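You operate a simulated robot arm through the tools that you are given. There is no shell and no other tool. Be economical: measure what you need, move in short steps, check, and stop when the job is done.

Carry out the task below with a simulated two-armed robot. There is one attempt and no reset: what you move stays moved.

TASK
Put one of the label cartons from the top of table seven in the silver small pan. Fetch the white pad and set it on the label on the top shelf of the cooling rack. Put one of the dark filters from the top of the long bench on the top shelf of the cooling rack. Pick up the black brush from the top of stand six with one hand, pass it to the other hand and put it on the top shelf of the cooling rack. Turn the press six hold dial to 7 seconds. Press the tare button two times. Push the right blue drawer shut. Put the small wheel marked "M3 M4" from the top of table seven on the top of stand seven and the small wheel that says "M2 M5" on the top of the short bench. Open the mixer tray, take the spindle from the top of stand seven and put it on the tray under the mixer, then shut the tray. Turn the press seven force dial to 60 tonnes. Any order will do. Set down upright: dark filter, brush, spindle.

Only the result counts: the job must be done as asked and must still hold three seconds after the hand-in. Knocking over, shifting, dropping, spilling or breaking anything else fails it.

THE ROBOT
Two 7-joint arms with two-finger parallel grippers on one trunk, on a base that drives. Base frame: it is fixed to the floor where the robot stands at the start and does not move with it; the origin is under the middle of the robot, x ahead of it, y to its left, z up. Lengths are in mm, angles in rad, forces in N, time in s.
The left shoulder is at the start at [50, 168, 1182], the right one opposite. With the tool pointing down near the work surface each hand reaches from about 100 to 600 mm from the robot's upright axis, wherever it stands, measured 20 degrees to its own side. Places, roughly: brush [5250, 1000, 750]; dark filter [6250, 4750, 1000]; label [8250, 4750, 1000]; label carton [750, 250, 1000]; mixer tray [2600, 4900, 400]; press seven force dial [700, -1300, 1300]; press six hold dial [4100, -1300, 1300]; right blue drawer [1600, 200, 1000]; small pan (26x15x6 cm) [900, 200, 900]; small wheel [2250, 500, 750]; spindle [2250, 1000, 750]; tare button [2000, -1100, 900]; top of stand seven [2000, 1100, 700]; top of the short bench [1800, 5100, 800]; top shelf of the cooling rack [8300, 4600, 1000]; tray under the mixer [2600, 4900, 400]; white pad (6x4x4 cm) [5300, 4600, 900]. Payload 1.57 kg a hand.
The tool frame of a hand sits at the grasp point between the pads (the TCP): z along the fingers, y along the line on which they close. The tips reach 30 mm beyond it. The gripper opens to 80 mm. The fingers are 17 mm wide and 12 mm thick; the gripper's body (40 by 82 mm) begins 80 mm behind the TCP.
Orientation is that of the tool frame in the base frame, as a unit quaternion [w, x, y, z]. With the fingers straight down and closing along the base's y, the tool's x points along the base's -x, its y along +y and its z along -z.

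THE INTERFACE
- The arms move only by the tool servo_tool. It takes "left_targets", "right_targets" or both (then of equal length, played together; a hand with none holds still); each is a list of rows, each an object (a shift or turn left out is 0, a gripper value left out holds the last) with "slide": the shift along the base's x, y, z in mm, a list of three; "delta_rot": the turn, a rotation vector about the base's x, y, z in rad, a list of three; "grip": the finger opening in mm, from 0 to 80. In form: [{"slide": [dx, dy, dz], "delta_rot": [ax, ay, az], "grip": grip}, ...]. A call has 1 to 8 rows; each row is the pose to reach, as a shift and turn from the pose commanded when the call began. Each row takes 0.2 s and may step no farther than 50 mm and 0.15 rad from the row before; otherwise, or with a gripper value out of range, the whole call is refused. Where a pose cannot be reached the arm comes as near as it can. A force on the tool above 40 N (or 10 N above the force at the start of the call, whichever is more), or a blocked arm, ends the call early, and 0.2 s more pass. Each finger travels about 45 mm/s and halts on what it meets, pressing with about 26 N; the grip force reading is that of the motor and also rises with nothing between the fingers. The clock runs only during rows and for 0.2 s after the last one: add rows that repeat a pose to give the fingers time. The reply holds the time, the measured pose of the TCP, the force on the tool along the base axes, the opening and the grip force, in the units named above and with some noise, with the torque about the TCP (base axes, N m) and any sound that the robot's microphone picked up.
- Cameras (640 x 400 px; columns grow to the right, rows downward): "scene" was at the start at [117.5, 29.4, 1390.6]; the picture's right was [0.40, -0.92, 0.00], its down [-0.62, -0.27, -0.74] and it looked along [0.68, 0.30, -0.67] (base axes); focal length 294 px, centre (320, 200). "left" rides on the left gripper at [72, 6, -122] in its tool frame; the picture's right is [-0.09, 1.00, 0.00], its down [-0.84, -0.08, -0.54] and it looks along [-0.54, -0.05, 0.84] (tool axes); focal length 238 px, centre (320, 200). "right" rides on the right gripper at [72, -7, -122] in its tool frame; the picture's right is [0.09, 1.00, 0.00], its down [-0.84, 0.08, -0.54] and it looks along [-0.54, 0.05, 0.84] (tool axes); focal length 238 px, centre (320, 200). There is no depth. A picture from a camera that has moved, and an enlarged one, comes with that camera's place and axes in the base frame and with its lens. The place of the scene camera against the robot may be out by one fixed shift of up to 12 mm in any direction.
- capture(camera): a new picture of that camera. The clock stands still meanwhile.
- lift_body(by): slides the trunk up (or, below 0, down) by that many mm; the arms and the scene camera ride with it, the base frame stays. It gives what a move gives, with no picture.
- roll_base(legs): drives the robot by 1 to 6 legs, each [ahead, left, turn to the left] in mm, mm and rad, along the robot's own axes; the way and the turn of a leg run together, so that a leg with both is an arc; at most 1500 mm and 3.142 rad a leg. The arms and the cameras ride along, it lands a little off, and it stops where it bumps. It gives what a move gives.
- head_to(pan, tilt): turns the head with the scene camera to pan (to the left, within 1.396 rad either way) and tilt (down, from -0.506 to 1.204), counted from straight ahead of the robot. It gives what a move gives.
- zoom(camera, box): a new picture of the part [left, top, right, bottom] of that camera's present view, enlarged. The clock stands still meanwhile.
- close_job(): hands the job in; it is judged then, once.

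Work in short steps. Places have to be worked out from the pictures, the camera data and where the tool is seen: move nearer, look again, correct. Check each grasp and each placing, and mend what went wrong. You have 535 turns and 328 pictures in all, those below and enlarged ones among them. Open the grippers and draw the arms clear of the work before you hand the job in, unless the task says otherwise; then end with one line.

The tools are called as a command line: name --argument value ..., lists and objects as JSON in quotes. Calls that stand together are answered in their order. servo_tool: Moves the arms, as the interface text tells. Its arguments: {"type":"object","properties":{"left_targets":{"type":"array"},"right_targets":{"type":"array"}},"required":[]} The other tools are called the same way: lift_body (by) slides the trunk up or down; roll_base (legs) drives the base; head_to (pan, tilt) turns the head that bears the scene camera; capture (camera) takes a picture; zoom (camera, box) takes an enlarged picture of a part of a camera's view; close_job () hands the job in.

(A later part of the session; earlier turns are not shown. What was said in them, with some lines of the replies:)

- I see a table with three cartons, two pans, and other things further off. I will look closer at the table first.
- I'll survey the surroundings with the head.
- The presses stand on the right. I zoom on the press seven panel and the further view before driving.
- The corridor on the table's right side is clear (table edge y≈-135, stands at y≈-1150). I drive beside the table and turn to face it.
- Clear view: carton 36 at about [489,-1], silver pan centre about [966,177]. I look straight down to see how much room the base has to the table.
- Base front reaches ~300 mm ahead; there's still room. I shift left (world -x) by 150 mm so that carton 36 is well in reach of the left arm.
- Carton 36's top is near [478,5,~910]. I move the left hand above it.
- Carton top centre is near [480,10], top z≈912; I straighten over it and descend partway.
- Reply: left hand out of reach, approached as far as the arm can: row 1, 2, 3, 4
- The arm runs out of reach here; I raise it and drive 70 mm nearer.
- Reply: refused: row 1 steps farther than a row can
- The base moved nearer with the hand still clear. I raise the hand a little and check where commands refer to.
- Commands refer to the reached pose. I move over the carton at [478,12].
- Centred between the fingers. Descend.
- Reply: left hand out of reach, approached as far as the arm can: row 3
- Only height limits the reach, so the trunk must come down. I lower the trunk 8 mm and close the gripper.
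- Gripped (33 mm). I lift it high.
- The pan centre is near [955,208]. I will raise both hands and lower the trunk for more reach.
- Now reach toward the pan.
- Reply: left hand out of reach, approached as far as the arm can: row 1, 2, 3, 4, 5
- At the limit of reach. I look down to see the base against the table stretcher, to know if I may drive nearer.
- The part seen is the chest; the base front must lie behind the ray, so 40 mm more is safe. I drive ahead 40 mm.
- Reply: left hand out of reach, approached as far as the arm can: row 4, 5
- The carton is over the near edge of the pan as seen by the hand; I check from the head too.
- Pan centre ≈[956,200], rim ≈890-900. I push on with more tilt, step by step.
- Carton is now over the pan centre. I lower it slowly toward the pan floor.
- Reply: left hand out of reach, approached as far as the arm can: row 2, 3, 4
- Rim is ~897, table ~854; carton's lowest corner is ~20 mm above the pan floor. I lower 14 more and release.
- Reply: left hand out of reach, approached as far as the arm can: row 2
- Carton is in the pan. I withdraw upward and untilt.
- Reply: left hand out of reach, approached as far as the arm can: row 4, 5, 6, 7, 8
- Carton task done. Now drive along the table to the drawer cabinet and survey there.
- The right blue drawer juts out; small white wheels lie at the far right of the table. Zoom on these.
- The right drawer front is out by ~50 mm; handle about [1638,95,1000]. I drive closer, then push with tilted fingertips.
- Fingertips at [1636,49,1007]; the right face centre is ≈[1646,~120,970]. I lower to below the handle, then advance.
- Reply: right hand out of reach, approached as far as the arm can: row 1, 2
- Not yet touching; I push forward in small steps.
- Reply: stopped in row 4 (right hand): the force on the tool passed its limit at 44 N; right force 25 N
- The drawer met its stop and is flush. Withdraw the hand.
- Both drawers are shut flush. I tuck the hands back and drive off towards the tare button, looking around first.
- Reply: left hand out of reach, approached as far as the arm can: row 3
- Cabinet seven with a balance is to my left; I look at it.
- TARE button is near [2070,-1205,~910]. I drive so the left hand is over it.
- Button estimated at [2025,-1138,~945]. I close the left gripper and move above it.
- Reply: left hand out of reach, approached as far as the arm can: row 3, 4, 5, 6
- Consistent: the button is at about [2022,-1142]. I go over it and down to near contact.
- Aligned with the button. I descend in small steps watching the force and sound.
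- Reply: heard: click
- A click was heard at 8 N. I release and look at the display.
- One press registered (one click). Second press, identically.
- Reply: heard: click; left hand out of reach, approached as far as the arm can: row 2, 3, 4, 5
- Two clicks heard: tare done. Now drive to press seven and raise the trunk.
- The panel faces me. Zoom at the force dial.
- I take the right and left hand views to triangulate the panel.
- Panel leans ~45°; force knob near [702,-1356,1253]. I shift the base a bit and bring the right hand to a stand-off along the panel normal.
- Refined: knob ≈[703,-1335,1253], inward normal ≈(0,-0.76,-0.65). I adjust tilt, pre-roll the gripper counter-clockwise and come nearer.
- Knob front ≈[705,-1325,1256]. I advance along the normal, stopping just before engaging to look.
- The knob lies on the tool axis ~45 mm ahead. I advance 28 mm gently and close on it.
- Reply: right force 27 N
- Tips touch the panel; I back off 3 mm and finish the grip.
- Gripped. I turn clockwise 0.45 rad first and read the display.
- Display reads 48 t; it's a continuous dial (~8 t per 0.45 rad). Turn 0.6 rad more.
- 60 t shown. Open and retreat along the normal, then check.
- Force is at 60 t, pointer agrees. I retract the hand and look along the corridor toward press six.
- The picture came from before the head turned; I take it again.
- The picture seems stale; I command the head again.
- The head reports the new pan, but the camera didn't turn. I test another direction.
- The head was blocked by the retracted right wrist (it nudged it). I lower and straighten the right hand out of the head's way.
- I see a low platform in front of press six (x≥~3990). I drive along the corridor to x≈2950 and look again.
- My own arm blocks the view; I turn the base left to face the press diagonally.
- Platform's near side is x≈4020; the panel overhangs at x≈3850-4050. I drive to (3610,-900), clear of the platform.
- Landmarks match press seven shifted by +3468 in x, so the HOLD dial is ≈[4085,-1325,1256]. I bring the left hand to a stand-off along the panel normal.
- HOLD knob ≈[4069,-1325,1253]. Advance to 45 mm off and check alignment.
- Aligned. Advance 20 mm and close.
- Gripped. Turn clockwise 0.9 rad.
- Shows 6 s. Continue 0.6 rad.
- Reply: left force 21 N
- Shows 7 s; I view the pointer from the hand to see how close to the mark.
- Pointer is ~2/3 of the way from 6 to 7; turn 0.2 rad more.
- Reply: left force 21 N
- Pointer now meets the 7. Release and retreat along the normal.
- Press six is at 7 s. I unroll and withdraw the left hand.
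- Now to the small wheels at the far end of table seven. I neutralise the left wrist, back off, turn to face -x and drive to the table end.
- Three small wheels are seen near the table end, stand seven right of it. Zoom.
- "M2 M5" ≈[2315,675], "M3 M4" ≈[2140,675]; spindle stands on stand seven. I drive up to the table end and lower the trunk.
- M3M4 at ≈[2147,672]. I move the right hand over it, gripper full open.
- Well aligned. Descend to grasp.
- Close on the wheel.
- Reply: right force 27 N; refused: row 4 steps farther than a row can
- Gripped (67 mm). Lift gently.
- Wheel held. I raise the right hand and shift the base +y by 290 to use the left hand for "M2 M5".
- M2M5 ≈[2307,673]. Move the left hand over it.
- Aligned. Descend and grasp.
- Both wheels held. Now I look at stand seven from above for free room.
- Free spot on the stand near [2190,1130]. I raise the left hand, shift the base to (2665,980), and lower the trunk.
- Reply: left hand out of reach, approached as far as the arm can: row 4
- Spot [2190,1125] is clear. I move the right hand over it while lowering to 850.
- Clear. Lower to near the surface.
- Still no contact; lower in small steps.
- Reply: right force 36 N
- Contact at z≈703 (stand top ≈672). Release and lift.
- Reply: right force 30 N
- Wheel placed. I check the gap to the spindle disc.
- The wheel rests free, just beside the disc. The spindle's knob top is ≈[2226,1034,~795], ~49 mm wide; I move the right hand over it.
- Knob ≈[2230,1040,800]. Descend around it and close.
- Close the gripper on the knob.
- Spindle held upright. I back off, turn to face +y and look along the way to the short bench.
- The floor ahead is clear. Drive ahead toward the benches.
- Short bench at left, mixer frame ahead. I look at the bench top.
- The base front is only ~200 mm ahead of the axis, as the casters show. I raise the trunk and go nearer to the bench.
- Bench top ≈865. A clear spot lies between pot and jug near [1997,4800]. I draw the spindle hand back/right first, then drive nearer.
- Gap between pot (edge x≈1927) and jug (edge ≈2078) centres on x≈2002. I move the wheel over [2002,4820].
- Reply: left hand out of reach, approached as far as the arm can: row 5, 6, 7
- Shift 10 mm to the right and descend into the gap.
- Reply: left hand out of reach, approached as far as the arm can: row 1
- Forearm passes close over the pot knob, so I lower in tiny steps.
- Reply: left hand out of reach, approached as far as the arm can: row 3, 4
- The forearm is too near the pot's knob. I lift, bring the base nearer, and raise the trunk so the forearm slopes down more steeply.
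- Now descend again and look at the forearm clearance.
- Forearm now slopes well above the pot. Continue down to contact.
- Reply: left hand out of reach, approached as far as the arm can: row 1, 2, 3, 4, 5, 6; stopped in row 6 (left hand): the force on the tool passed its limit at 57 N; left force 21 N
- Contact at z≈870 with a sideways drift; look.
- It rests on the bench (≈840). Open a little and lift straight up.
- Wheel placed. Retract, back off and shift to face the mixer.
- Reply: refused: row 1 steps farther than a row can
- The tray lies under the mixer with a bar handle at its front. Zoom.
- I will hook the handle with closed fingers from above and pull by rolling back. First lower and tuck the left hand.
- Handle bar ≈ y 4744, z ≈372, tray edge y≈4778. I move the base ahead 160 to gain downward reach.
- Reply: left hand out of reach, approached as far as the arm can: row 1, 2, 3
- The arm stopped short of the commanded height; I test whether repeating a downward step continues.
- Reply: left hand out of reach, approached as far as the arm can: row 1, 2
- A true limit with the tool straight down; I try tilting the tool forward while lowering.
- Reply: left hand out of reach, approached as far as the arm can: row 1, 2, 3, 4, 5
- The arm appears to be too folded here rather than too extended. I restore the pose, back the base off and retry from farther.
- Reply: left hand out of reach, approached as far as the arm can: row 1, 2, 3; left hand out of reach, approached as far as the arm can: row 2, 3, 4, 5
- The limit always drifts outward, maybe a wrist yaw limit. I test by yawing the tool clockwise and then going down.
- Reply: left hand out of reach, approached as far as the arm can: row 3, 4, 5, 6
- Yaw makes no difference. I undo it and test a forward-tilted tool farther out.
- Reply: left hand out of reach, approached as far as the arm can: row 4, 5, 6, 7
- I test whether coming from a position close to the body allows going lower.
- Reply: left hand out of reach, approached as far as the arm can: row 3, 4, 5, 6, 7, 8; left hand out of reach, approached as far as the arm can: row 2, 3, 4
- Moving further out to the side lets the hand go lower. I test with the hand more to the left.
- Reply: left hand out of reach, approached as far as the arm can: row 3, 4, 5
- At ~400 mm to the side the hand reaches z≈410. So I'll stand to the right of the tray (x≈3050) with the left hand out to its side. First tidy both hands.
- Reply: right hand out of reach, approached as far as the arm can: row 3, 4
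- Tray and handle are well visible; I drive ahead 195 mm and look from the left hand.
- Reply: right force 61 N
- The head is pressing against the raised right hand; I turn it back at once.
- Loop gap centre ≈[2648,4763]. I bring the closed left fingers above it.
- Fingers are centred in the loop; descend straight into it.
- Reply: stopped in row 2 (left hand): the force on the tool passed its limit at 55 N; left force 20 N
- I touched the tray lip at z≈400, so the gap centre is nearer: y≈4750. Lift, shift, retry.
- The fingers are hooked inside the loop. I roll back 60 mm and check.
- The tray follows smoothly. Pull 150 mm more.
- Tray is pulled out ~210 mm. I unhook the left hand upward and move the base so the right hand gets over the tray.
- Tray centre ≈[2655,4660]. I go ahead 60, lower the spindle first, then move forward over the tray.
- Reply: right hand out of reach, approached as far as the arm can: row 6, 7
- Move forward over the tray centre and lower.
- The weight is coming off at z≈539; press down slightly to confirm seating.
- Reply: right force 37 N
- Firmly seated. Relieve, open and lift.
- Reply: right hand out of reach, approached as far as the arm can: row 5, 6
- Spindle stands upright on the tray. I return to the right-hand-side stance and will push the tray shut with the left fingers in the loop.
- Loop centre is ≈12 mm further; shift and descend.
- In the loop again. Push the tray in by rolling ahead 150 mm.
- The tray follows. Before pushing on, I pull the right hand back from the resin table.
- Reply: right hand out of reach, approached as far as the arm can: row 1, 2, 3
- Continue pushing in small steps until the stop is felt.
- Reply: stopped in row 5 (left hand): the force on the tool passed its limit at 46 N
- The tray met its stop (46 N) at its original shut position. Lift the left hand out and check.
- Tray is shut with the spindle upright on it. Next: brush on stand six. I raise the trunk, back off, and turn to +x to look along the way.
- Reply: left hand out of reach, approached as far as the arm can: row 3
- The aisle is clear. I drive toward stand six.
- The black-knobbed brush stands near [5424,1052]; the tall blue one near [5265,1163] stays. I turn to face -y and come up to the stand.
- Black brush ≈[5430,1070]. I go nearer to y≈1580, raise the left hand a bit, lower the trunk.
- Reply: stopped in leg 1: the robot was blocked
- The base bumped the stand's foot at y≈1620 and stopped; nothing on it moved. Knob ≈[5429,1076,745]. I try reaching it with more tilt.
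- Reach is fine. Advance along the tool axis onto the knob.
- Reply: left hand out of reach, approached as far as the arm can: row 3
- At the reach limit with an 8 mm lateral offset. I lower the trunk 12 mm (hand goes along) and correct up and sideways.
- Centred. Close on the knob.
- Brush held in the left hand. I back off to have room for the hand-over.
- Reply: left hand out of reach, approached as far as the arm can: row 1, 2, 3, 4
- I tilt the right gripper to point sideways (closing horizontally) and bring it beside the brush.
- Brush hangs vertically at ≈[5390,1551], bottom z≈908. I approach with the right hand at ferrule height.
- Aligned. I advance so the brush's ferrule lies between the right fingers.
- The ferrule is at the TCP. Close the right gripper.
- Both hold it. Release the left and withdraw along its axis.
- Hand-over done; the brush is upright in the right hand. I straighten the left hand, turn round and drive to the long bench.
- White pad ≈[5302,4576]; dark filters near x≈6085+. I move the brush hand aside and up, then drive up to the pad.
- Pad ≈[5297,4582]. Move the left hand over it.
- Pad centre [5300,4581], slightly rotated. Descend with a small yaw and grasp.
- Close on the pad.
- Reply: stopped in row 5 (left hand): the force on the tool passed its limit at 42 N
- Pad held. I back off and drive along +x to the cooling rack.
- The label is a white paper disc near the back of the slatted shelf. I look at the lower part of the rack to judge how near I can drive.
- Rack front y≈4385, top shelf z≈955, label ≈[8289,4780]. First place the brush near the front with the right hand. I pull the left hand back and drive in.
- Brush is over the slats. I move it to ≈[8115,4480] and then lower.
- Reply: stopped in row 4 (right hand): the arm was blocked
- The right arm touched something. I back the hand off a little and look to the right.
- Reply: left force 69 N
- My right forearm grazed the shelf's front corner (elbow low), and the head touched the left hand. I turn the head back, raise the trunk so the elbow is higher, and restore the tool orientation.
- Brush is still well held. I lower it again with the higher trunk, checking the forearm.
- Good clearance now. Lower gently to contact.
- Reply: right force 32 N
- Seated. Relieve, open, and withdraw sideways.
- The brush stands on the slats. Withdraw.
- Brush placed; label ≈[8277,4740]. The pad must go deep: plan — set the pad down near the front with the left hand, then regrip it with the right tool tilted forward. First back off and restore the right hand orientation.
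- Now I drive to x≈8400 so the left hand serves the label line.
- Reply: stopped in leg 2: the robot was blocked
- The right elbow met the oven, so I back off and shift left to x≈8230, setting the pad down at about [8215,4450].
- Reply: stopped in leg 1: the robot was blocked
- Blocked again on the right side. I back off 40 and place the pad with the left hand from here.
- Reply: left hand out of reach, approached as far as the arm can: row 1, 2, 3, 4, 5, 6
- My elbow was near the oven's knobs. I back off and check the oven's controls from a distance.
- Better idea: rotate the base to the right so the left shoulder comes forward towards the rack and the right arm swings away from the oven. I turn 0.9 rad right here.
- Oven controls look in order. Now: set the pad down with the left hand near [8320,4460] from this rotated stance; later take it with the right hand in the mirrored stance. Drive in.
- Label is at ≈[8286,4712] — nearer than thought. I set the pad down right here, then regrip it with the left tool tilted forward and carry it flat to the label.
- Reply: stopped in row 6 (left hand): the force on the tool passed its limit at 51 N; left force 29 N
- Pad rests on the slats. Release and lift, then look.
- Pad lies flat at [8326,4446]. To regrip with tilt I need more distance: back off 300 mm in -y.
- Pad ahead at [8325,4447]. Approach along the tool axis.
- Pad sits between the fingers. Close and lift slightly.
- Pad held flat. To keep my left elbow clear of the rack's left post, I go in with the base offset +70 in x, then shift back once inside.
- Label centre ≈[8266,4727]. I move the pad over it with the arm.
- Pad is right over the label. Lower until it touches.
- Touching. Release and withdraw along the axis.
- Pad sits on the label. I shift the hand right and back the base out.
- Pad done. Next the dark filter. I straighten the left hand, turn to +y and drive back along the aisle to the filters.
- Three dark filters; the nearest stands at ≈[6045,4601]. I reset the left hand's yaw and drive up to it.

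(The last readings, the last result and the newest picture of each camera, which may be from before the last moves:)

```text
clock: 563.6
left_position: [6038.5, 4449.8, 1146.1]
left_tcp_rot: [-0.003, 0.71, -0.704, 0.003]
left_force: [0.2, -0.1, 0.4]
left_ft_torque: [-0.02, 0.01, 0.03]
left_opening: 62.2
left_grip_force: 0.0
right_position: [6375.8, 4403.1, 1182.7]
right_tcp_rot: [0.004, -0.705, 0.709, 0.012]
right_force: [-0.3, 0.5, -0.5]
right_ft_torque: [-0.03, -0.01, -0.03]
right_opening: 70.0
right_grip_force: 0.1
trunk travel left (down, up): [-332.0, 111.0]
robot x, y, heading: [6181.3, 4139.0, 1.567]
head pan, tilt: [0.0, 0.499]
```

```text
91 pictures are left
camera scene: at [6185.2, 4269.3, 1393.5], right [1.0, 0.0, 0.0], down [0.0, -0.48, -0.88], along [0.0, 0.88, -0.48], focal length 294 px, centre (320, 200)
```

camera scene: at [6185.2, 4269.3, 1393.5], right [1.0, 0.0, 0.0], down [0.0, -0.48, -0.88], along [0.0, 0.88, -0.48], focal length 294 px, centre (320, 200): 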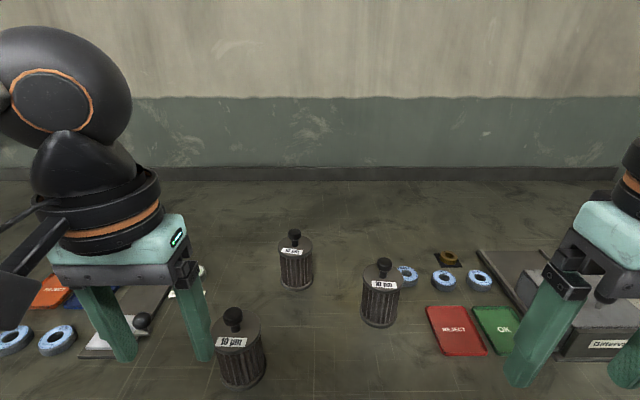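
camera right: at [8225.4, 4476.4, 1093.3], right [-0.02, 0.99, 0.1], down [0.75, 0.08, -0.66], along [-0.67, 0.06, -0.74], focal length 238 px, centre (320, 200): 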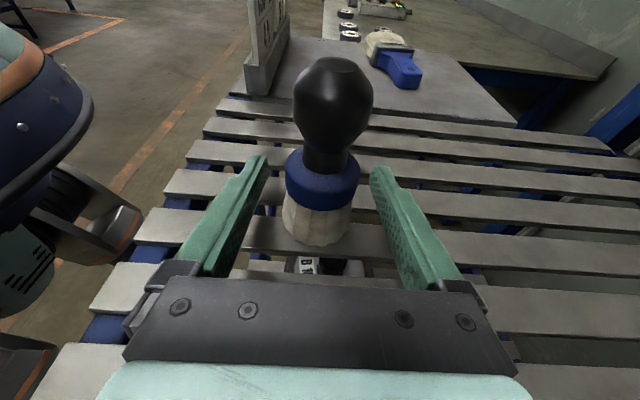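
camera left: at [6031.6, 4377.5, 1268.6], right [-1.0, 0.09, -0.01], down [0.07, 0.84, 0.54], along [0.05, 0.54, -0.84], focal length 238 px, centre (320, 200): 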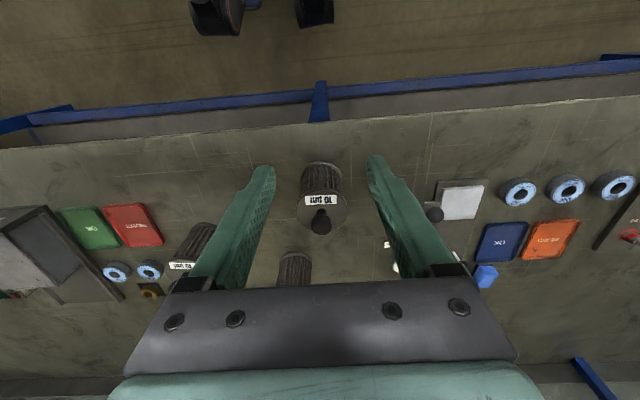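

Filter knob ≈[6049,4583,1009]. Move above it.

servo_tool --left_targets '[{"slide": [3, 35, -20]}, {"slide": [6, 70, -40]}, {"slide": [9, 105, -60]}, {"slide": [10, 133, -75]}, {"slide": [10, 133, -80]}]'

capture --camera "left"

capture --camera "scene"

```text
clock: 564.8
left_position: [6048.8, 4582.1, 1067.9]
left_tcp_rot: [-0.003, 0.709, -0.705, 0.002]
left_force: [0.4, -0.4, -0.7]
left_ft_torque: [0.02, 0.01, 0.03]
left_opening: 62.0
left_grip_force: 0.1
right_position: [6374.7, 4403.4, 1183.9]
right_tcp_rot: [0.003, -0.704, 0.71, 0.013]
right_force: [-0.1, 0.1, 0.1]
right_ft_torque: [0.0, -0.04, 0.0]
right_opening: 70.1
right_grip_force: 0.1
trunk travel left (down, up): [-332.0, 111.0]
robot x, y, heading: [6181.4, 4144.6, 1.564]
head pan, tilt: [0.0, 0.499]
```

```text
90 pictures are left
camera left: at [6041.6, 4509.9, 1188.8], right [-1.0, 0.08, -0.01], down [0.07, 0.84, 0.54], along [0.05, 0.54, -0.84], focal length 238 px, centre (320, 200)
```

left: 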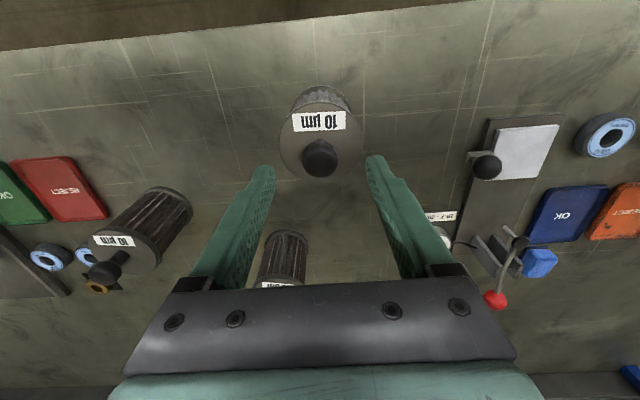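

```text
89 pictures are left
camera scene: at [6185.3, 4268.4, 1393.6], right [1.0, 0.0, 0.0], down [0.0, -0.48, -0.88], along [0.0, 0.88, -0.48], focal length 294 px, centre (320, 200)
```

scene: 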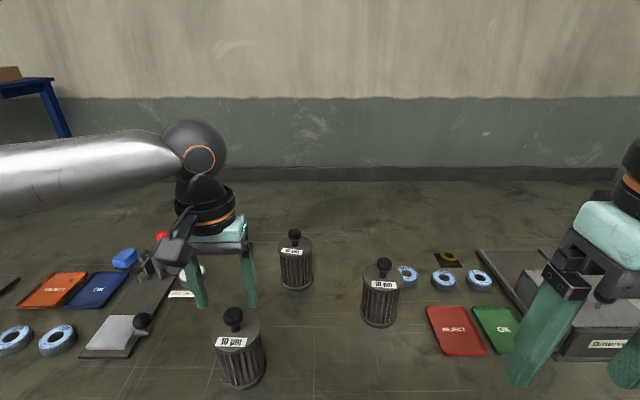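

Aligned. Descend around the knob and close.

servo_tool --left_targets '[{"slide": [0, 3, -25]}, {"slide": [0, 4, -45]}, {"slide": [0, 4, -55]}]'

capture --camera "left"

```text
clock: 565.6
left_position: [6046.9, 4585.0, 1013.3]
left_tcp_rot: [-0.004, 0.71, -0.704, 0.003]
left_force: [0.3, 0.0, -0.6]
left_ft_torque: [0.01, 0.01, 0.02]
left_opening: 62.2
left_grip_force: 0.0
left hand out of reach, approached as far as the arm can: row 3
right_position: [6375.0, 4404.3, 1183.6]
right_tcp_rot: [0.003, -0.705, 0.709, 0.012]
right_force: [-1.0, -0.1, -0.1]
right_ft_torque: [-0.01, 0.0, 0.02]
right_opening: 70.0
right_grip_force: 0.0
trunk travel left (down, up): [-332.0, 111.0]
robot x, y, heading: [6183.6, 4140.5, 1.563]
head pan, tilt: [0.0, 0.499]
```

```text
88 pictures are left
camera left: at [6039.1, 4512.1, 1134.3], right [-1.0, 0.09, -0.01], down [0.07, 0.84, 0.54], along [0.05, 0.54, -0.84], focal length 238 px, centre (320, 200)
```

left: 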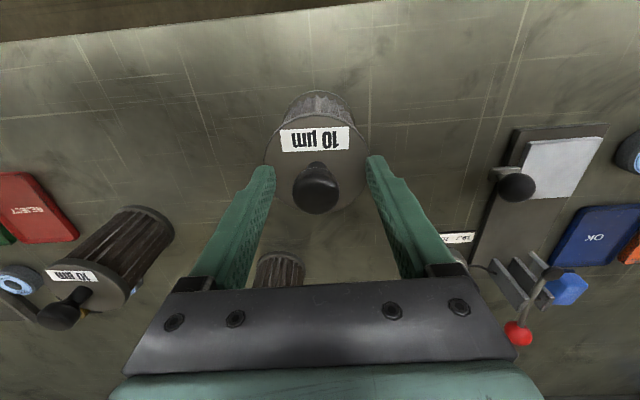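

Close on the knob.

servo_tool --left_targets '[{"grip": 48}, {"grip": 34}, {"grip": 22}, {"grip": 18}, {"grip": 18}, {"grip": 18}]'

servo_tool --left_targets '[{"slide": [0, 0, 15]}, {"slide": [0, -10, 50]}, {"slide": [0, -40, 85]}, {"slide": [0, -80, 110]}]'

capture --camera "left"

capture --camera "scene"

```text
clock: 567.0
left_position: [6046.9, 4584.0, 1012.5]
left_tcp_rot: [-0.004, 0.71, -0.705, 0.002]
left_force: [1.4, -0.3, 0.7]
left_ft_torque: [0.02, -0.06, 0.0]
left_opening: 29.5
left_grip_force: 25.9
right_position: [6375.7, 4405.3, 1184.6]
right_tcp_rot: [0.003, -0.705, 0.709, 0.012]
right_force: [-0.2, 0.6, 0.0]
right_ft_torque: [0.0, -0.01, -0.02]
right_opening: 70.3
right_grip_force: 0.0
trunk travel left (down, up): [-332.0, 111.0]
robot x, y, heading: [6179.6, 4140.7, 1.564]
head pan, tilt: [0.0, 0.499]
```

```text
clock: 568.0
left_position: [6045.7, 4502.8, 1121.9]
left_tcp_rot: [-0.003, 0.71, -0.705, 0.002]
left_force: [0.4, -0.3, -3.1]
left_ft_torque: [0.01, -0.02, -0.02]
left_opening: 29.4
left_grip_force: 26.0
right_position: [6375.8, 4403.6, 1183.9]
right_tcp_rot: [0.005, -0.705, 0.709, 0.012]
right_force: [0.0, 0.0, 0.0]
right_ft_torque: [0.02, 0.01, -0.02]
right_opening: 69.7
right_grip_force: 0.1
trunk travel left (down, up): [-332.0, 111.0]
robot x, y, heading: [6185.2, 4140.8, 1.57]
head pan, tilt: [0.0, 0.499]
```

```text
87 pictures are left
camera left: at [6038.8, 4430.4, 1244.1], right [-1.0, 0.08, -0.01], down [0.07, 0.84, 0.54], along [0.05, 0.54, -0.84], focal length 238 px, centre (320, 200)
```

left: 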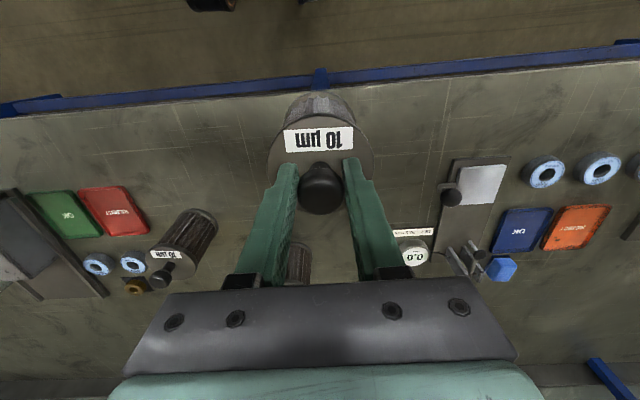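

```text
86 pictures are left
camera scene: at [6185.2, 4267.9, 1393.7], right [1.0, 0.0, 0.0], down [0.0, -0.48, -0.88], along [0.0, 0.88, -0.48], focal length 294 px, centre (320, 200)
```

scene: 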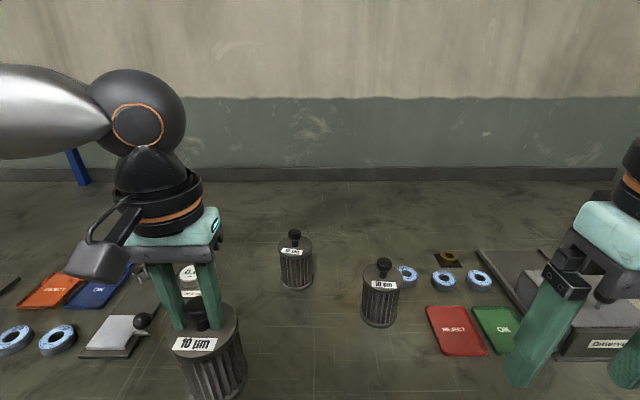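

Filter held upright. Back off and drive to the rack.

roll_base --legs '[[-480, 0, 0], [0, -1050, 0], [0, -1060, 0]]'

roll_base --legs '[[0, 0, -0.9]]'

servo_tool --left_targets '[{"slide": [-30, 10, 5], "delta_rot": [0, 0, 0.13]}, {"slide": [-60, 20, 10], "delta_rot": [0, 0, 0.26]}, {"slide": [-90, 30, 15], "delta_rot": [0, 0, 0.39]}, {"slide": [-120, 40, 20], "delta_rot": [0, 0, 0.52]}, {"slide": [-145, 50, 25], "delta_rot": [0, 0, 0.65]}, {"slide": [-165, 55, 30], "delta_rot": [0, 0, 0.78]}]'

head_to --pan 0.6 --tilt 0.5

capture --camera "scene"

```text
clock: 589.1
left_position: [8152.6, 4015.9, 1122.1]
left_tcp_rot: [-0.002, 0.708, -0.706, 0.002]
left_force: [-0.5, 0.0, -3.5]
left_ft_torque: [-0.01, -0.02, 0.03]
left_opening: 29.5
left_grip_force: 26.3
right_position: [8482.0, 3915.1, 1183.2]
right_tcp_rot: [0.004, -0.704, 0.711, 0.012]
right_force: [1.0, 0.2, 0.2]
right_ft_torque: [0.0, 0.01, 0.02]
right_opening: 69.6
right_grip_force: 0.1
trunk travel left (down, up): [-332.0, 111.0]
robot x, y, heading: [8288.0, 3656.0, 1.56]
head pan, tilt: [0.0, 0.499]
```

```text
clock: 591.8
left_position: [8488.5, 3984.3, 1121.6]
left_tcp_rot: [0.001, -0.331, 0.944, -0.003]
left_force: [0.0, -0.1, -4.1]
left_ft_torque: [0.01, -0.03, -0.01]
left_opening: 29.2
left_grip_force: 26.3
right_position: [8614.3, 3665.5, 1184.4]
right_tcp_rot: [0.008, -0.324, 0.946, 0.009]
right_force: [-0.4, 0.7, -0.5]
right_ft_torque: [-0.06, 0.01, 0.01]
right_opening: 70.1
right_grip_force: 0.2
trunk travel left (down, up): [-332.0, 111.0]
robot x, y, heading: [8291.0, 3651.6, 0.663]
head pan, tilt: [0.0, 0.499]
```

```text
clock: 593.2
left_position: [8323.9, 4040.1, 1151.1]
left_tcp_rot: [0.003, -0.665, 0.746, -0.004]
left_force: [0.5, 0.1, -3.4]
left_ft_torque: [0.0, 0.01, 0.04]
left_opening: 29.4
left_grip_force: 26.1
right_position: [8612.3, 3665.5, 1184.1]
right_tcp_rot: [0.008, -0.325, 0.946, 0.008]
right_force: [0.2, 0.7, 0.9]
right_ft_torque: [0.02, 0.01, 0.0]
right_opening: 69.9
right_grip_force: 0.0
trunk travel left (down, up): [-332.0, 111.0]
robot x, y, heading: [8286.3, 3656.0, 0.663]
head pan, tilt: [0.0, 0.499]
```

```text
clock: 594.2
left_position: [8324.2, 4039.8, 1151.1]
left_tcp_rot: [0.003, -0.664, 0.748, -0.003]
left_force: [-0.6, 0.5, -4.0]
left_ft_torque: [0.02, 0.0, -0.02]
left_opening: 29.5
left_grip_force: 26.3
right_position: [8613.5, 3665.6, 1183.5]
right_tcp_rot: [0.008, -0.324, 0.946, 0.01]
right_force: [-1.0, 0.4, 0.0]
right_ft_torque: [0.0, -0.03, 0.02]
right_opening: 70.0
right_grip_force: 0.1
trunk travel left (down, up): [-332.0, 111.0]
robot x, y, heading: [8289.3, 3655.4, 0.665]
head pan, tilt: [0.6, 0.499]
```

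```text
85 pictures are left
camera scene: at [8349.4, 3760.8, 1393.6], right [0.95, -0.3, 0.0], down [-0.15, -0.46, -0.88], along [0.27, 0.84, -0.48], focal length 294 px, centre (320, 200)
```

scene: 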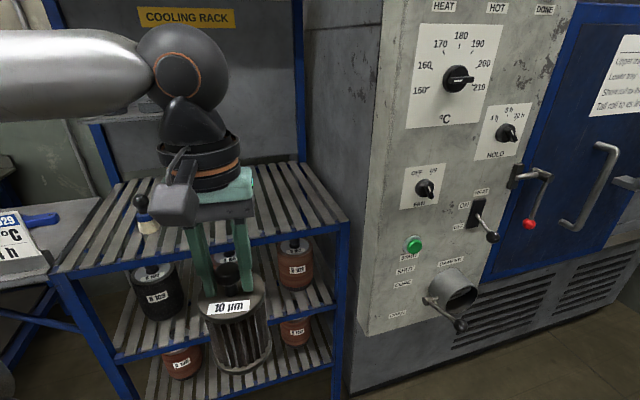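

Drive in to bring the filter over the right-front part of the shelf.

roll_base --legs '[[314, 262, 0]]'

capture --camera "left"

capture --camera "scene"

```text
clock: 597.1
left_position: [8412.2, 4440.3, 1152.5]
left_tcp_rot: [0.002, -0.663, 0.748, -0.002]
left_force: [-0.8, 0.8, -3.9]
left_ft_torque: [-0.04, 0.01, 0.0]
left_opening: 29.2
left_grip_force: 25.4
right_position: [8701.1, 4063.6, 1183.9]
right_tcp_rot: [0.008, -0.322, 0.947, 0.01]
right_force: [1.0, 0.3, 0.0]
right_ft_torque: [0.04, 0.0, -0.03]
right_opening: 69.7
right_grip_force: 0.1
trunk travel left (down, up): [-332.0, 111.0]
robot x, y, heading: [8376.5, 4054.5, 0.657]
head pan, tilt: [0.6, 0.499]
```

```text
84 pictures are left
camera left: at [8395.9, 4368.9, 1273.1], right [-0.98, 0.21, -0.01], down [0.17, 0.82, 0.54], along [0.12, 0.53, -0.84], focal length 238 px, centre (320, 200)
```

left: 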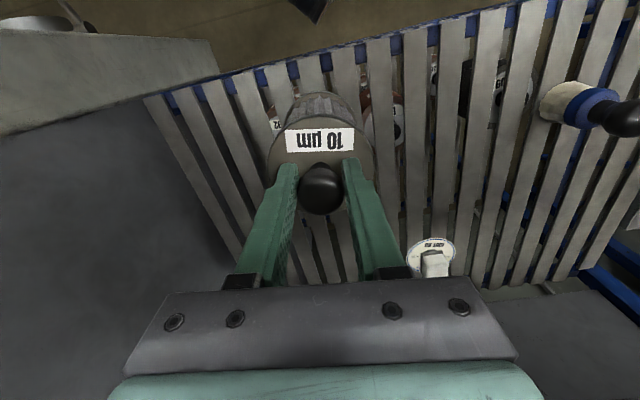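

```text
83 pictures are left
camera scene: at [8436.7, 4160.4, 1393.5], right [0.95, -0.3, 0.0], down [-0.15, -0.46, -0.88], along [0.27, 0.84, -0.48], focal length 294 px, centre (320, 200)
```

scene: 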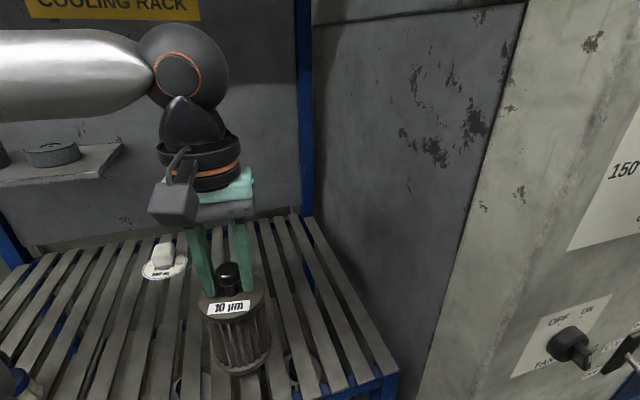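

Everything clear. Move 40 mm deeper and lower to contact.

servo_tool --left_targets '[{"slide": [0, 20, -10]}, {"slide": [0, 40, -25]}, {"slide": [0, 40, -38]}, {"slide": [0, 40, -46]}, {"slide": [0, 40, -54]}, {"slide": [0, 40, -62]}]'

capture --camera "scene"

```text
clock: 598.5
left_position: [8414.3, 4479.7, 1100.3]
left_tcp_rot: [0.012, -0.664, 0.748, -0.002]
left_force: [-3.5, -3.0, 19.9]
left_ft_torque: [-0.47, 0.25, -0.04]
left_opening: 29.5
left_grip_force: 26.2
right_position: [8700.4, 4060.8, 1183.2]
right_tcp_rot: [0.008, -0.323, 0.946, 0.01]
right_force: [-0.7, 0.2, 1.4]
right_ft_torque: [0.03, 0.0, 0.0]
right_opening: 69.7
right_grip_force: 0.1
trunk travel left (down, up): [-332.0, 111.0]
robot x, y, heading: [8371.5, 4056.4, 0.664]
head pan, tilt: [0.6, 0.499]
stopped in row 6 (left hand): the force on the tool passed its limit at 52 N (the readings are from after the stop); the commanded pose is now the measured one
```

```text
82 pictures are left
camera scene: at [8436.0, 4157.9, 1394.0], right [0.95, -0.3, 0.0], down [-0.15, -0.45, -0.88], along [0.27, 0.84, -0.48], focal length 294 px, centre (320, 200)
```

scene: 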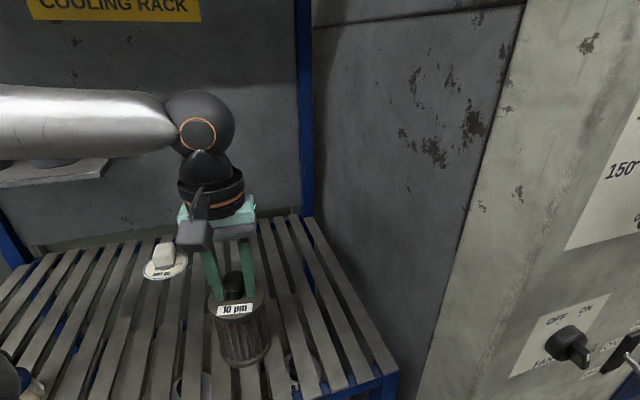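

Filter stands on the slats. Release and lift.

servo_tool --left_targets '[{"slide": [0, 0, 3], "grip": 40}, {"slide": [0, 0, 3], "grip": 52}, {"slide": [0, 0, 3], "grip": 62}, {"slide": [0, 0, 35]}, {"slide": [0, 0, 75]}, {"slide": [0, -30, 100]}]'

capture --camera "left"

```text
clock: 599.9
left_position: [8413.6, 4450.3, 1198.3]
left_tcp_rot: [0.01, -0.664, 0.748, -0.001]
left_force: [-0.3, -0.1, 0.1]
left_ft_torque: [-0.01, 0.0, 0.0]
left_opening: 62.1
left_grip_force: 0.1
right_position: [8700.4, 4062.5, 1182.5]
right_tcp_rot: [0.009, -0.324, 0.946, 0.01]
right_force: [0.2, 0.2, 0.0]
right_ft_torque: [0.01, -0.03, -0.02]
right_opening: 69.9
right_grip_force: 0.0
trunk travel left (down, up): [-332.0, 111.0]
robot x, y, heading: [8378.3, 4052.6, 0.663]
head pan, tilt: [0.6, 0.499]
```

```text
81 pictures are left
camera left: at [8397.0, 4377.8, 1319.1], right [-0.98, 0.21, -0.01], down [0.17, 0.82, 0.55], along [0.13, 0.54, -0.83], focal length 238 px, centre (320, 200)
```

left: 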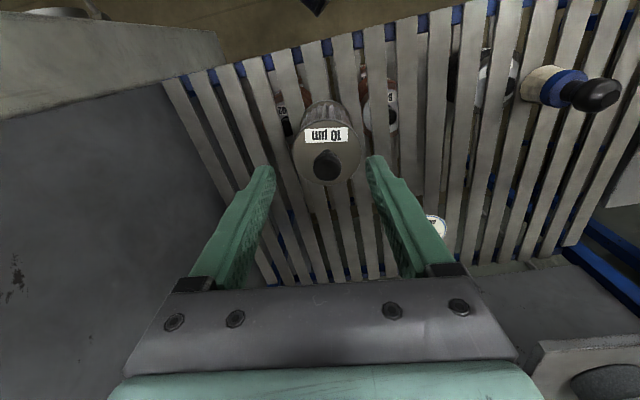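

Back the base out and inspect the rack.

roll_base --legs '[[-246, -315, 0]]'

servo_tool --left_targets '[{"slide": [40, -20, 0]}, {"slide": [80, -40, 0]}, {"slide": [120, -60, 0]}, {"slide": [155, -80, 0]}]'

head_to --pan 0.9 --tilt 0.4

capture --camera "scene"

```text
clock: 603.2
left_position: [8416.6, 4052.3, 1197.5]
left_tcp_rot: [0.01, -0.663, 0.749, -0.002]
left_force: [1.0, -0.2, 0.6]
left_ft_torque: [0.0, 0.01, -0.02]
left_opening: 62.0
left_grip_force: 0.1
right_position: [8701.8, 3664.4, 1184.1]
right_tcp_rot: [0.008, -0.321, 0.947, 0.009]
right_force: [0.2, -0.9, 0.0]
right_ft_torque: [-0.01, 0.01, -0.01]
right_opening: 70.1
right_grip_force: 0.1
trunk travel left (down, up): [-332.0, 111.0]
robot x, y, heading: [8374.5, 3653.5, 0.659]
head pan, tilt: [0.6, 0.499]
```

```text
clock: 604.2
left_position: [8573.3, 3973.8, 1196.5]
left_tcp_rot: [0.01, -0.664, 0.748, -0.002]
left_force: [0.2, -0.1, 0.1]
left_ft_torque: [0.03, 0.03, -0.02]
left_opening: 61.9
left_grip_force: 0.1
right_position: [8702.9, 3664.7, 1183.2]
right_tcp_rot: [0.007, -0.321, 0.947, 0.009]
right_force: [-0.1, 0.8, -0.5]
right_ft_torque: [0.01, 0.02, -0.03]
right_opening: 70.0
right_grip_force: 0.1
trunk travel left (down, up): [-332.0, 111.0]
robot x, y, heading: [8376.2, 3657.1, 0.66]
head pan, tilt: [0.6, 0.499]
```

```text
clock: 605.0
left_position: [8572.6, 3973.2, 1198.1]
left_tcp_rot: [0.01, -0.663, 0.749, -0.002]
left_force: [0.6, -0.8, -0.4]
left_ft_torque: [0.02, 0.01, 0.02]
left_opening: 61.9
left_grip_force: 0.0
right_position: [8701.6, 3664.1, 1183.4]
right_tcp_rot: [0.008, -0.321, 0.947, 0.009]
right_force: [0.2, -0.4, -0.3]
right_ft_torque: [-0.01, 0.01, -0.01]
right_opening: 70.0
right_grip_force: 0.0
trunk travel left (down, up): [-332.0, 111.0]
robot x, y, heading: [8380.3, 3654.3, 0.658]
head pan, tilt: [0.901, 0.4]
```

```text
80 pictures are left
camera scene: at [8411.3, 3767.0, 1402.7], right [1.0, -0.01, 0.0], down [0.0, -0.39, -0.92], along [0.01, 0.92, -0.39], focal length 294 px, centre (320, 200)
```

scene: 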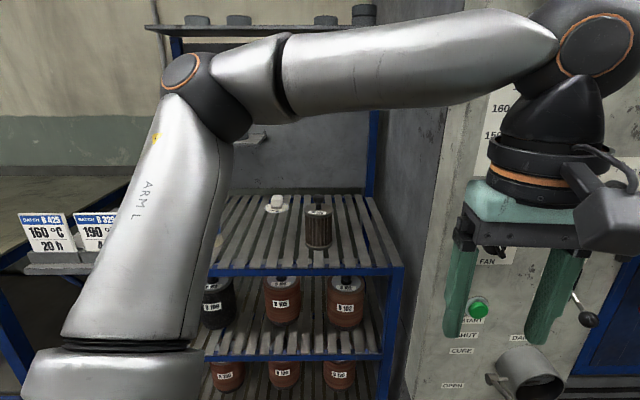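

roll_base --legs '[[0, -450, 0], [0, 0, 0.9]]'

head_to --pan 0.25 --tilt 0.3

capture --camera "scene"

```text
clock: 611.8
left_position: [8527.1, 3647.8, 1197.4]
left_tcp_rot: [-0.01, 0.921, -0.389, -0.002]
left_force: [-0.2, -0.7, 0.7]
left_ft_torque: [0.05, -0.02, 0.0]
left_opening: 61.8
left_grip_force: 0.0
right_position: [8848.4, 3555.7, 1183.5]
right_tcp_rot: [0.003, -0.699, 0.715, 0.011]
right_force: [0.5, 0.6, -0.8]
right_ft_torque: [0.0, 0.02, -0.02]
right_opening: 69.9
right_grip_force: 0.1
trunk travel left (down, up): [-332.0, 111.0]
robot x, y, heading: [8655.6, 3298.6, 1.549]
head pan, tilt: [0.901, 0.4]
```

```text
clock: 612.8
left_position: [8527.3, 3648.1, 1198.2]
left_tcp_rot: [-0.009, 0.921, -0.39, -0.002]
left_force: [0.2, 0.3, -0.2]
left_ft_torque: [-0.01, 0.02, 0.01]
left_opening: 61.8
left_grip_force: 0.0
right_position: [8848.8, 3556.3, 1183.5]
right_tcp_rot: [0.003, -0.699, 0.715, 0.012]
right_force: [0.8, 0.3, 1.0]
right_ft_torque: [-0.01, -0.03, -0.01]
right_opening: 70.0
right_grip_force: 0.0
trunk travel left (down, up): [-332.0, 111.0]
robot x, y, heading: [8653.0, 3295.3, 1.545]
head pan, tilt: [0.25, 0.3]
```

```text
79 pictures are left
camera scene: at [8633.8, 3423.7, 1412.0], right [0.97, 0.23, 0.0], down [0.07, -0.29, -0.96], along [-0.22, 0.93, -0.3], focal length 294 px, centre (320, 200)
```

scene: 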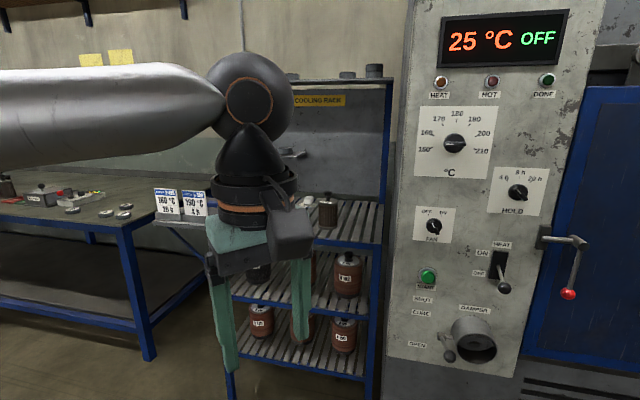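

Frontal view of the oven panel now; zoom to read the dials.

zoom --camera "scene" --box '[400, 90, 560, 250]'

```text
2.50 times, centred on (480, 170) of scene
camera zoom: at [8633.8, 3423.7, 1412.0], right [0.97, 0.23, 0.0], down [0.07, -0.29, -0.96], along [-0.22, 0.93, -0.3], focal length 735 px, centre (-80, 275)
```

zoom: 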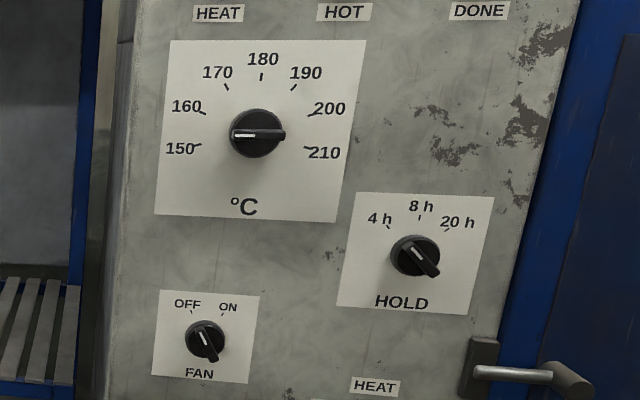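

The oven's controls read their first marks (150 °C, 4 h, fan off), so nothing there was turned. All tasks are done; one last look at the rack with the arm out of the way.

roll_base --legs '[[0, 500, 0.25]]'

head_to --pan -0.25 --tilt 0.3

capture --camera "scene"

```text
clock: 617.7
left_position: [7948.2, 3551.8, 1198.3]
left_tcp_rot: [-0.01, 0.963, -0.268, -0.004]
left_force: [0.4, -0.2, -0.1]
left_ft_torque: [-0.02, -0.03, 0.02]
left_opening: 61.9
left_grip_force: 0.0
right_position: [8280.8, 3544.3, 1184.0]
right_tcp_rot: [-0.002, 0.785, -0.62, -0.012]
right_force: [0.5, -0.3, 1.0]
right_ft_torque: [-0.03, 0.03, -0.02]
right_opening: 70.0
right_grip_force: 0.0
trunk travel left (down, up): [-332.0, 111.0]
robot x, y, heading: [8157.6, 3240.4, 1.81]
head pan, tilt: [0.25, 0.3]
```

```text
clock: 618.7
left_position: [7947.8, 3551.1, 1197.8]
left_tcp_rot: [-0.009, 0.963, -0.268, -0.003]
left_force: [0.8, 0.3, 0.4]
left_ft_torque: [-0.04, 0.0, -0.02]
left_opening: 61.9
left_grip_force: 0.1
right_position: [8281.1, 3542.8, 1183.7]
right_tcp_rot: [-0.002, 0.784, -0.621, -0.012]
right_force: [0.4, -0.1, -0.4]
right_ft_torque: [-0.03, 0.03, 0.0]
right_opening: 69.9
right_grip_force: 0.0
trunk travel left (down, up): [-332.0, 111.0]
robot x, y, heading: [8157.7, 3242.8, 1.81]
head pan, tilt: [-0.25, 0.3]
```

```text
77 pictures are left
camera scene: at [8151.3, 3371.1, 1412.0], right [1.0, -0.01, 0.0], down [0.0, -0.3, -0.96], along [0.01, 0.96, -0.3], focal length 294 px, centre (320, 200)
```

scene: 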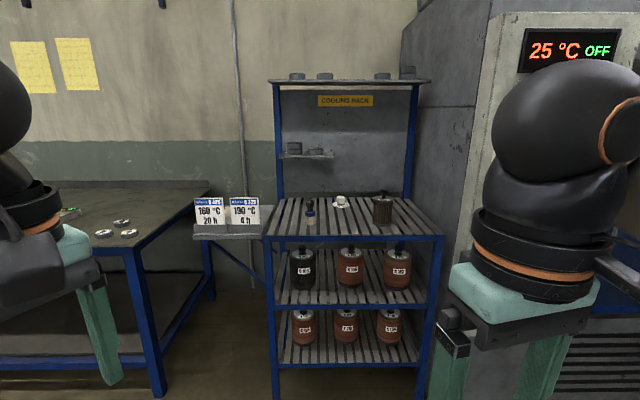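

The brush and filter stand upright on the top shelf and the pad sits on the label. Both grippers are empty, open and clear of the work, so I hand the job in.

close_job

```text
The job is handed in.
```

All the tasks are done and the job is handed in; on the way I bumped stand six and the oven lightly, and nothing looked moved afterwards.
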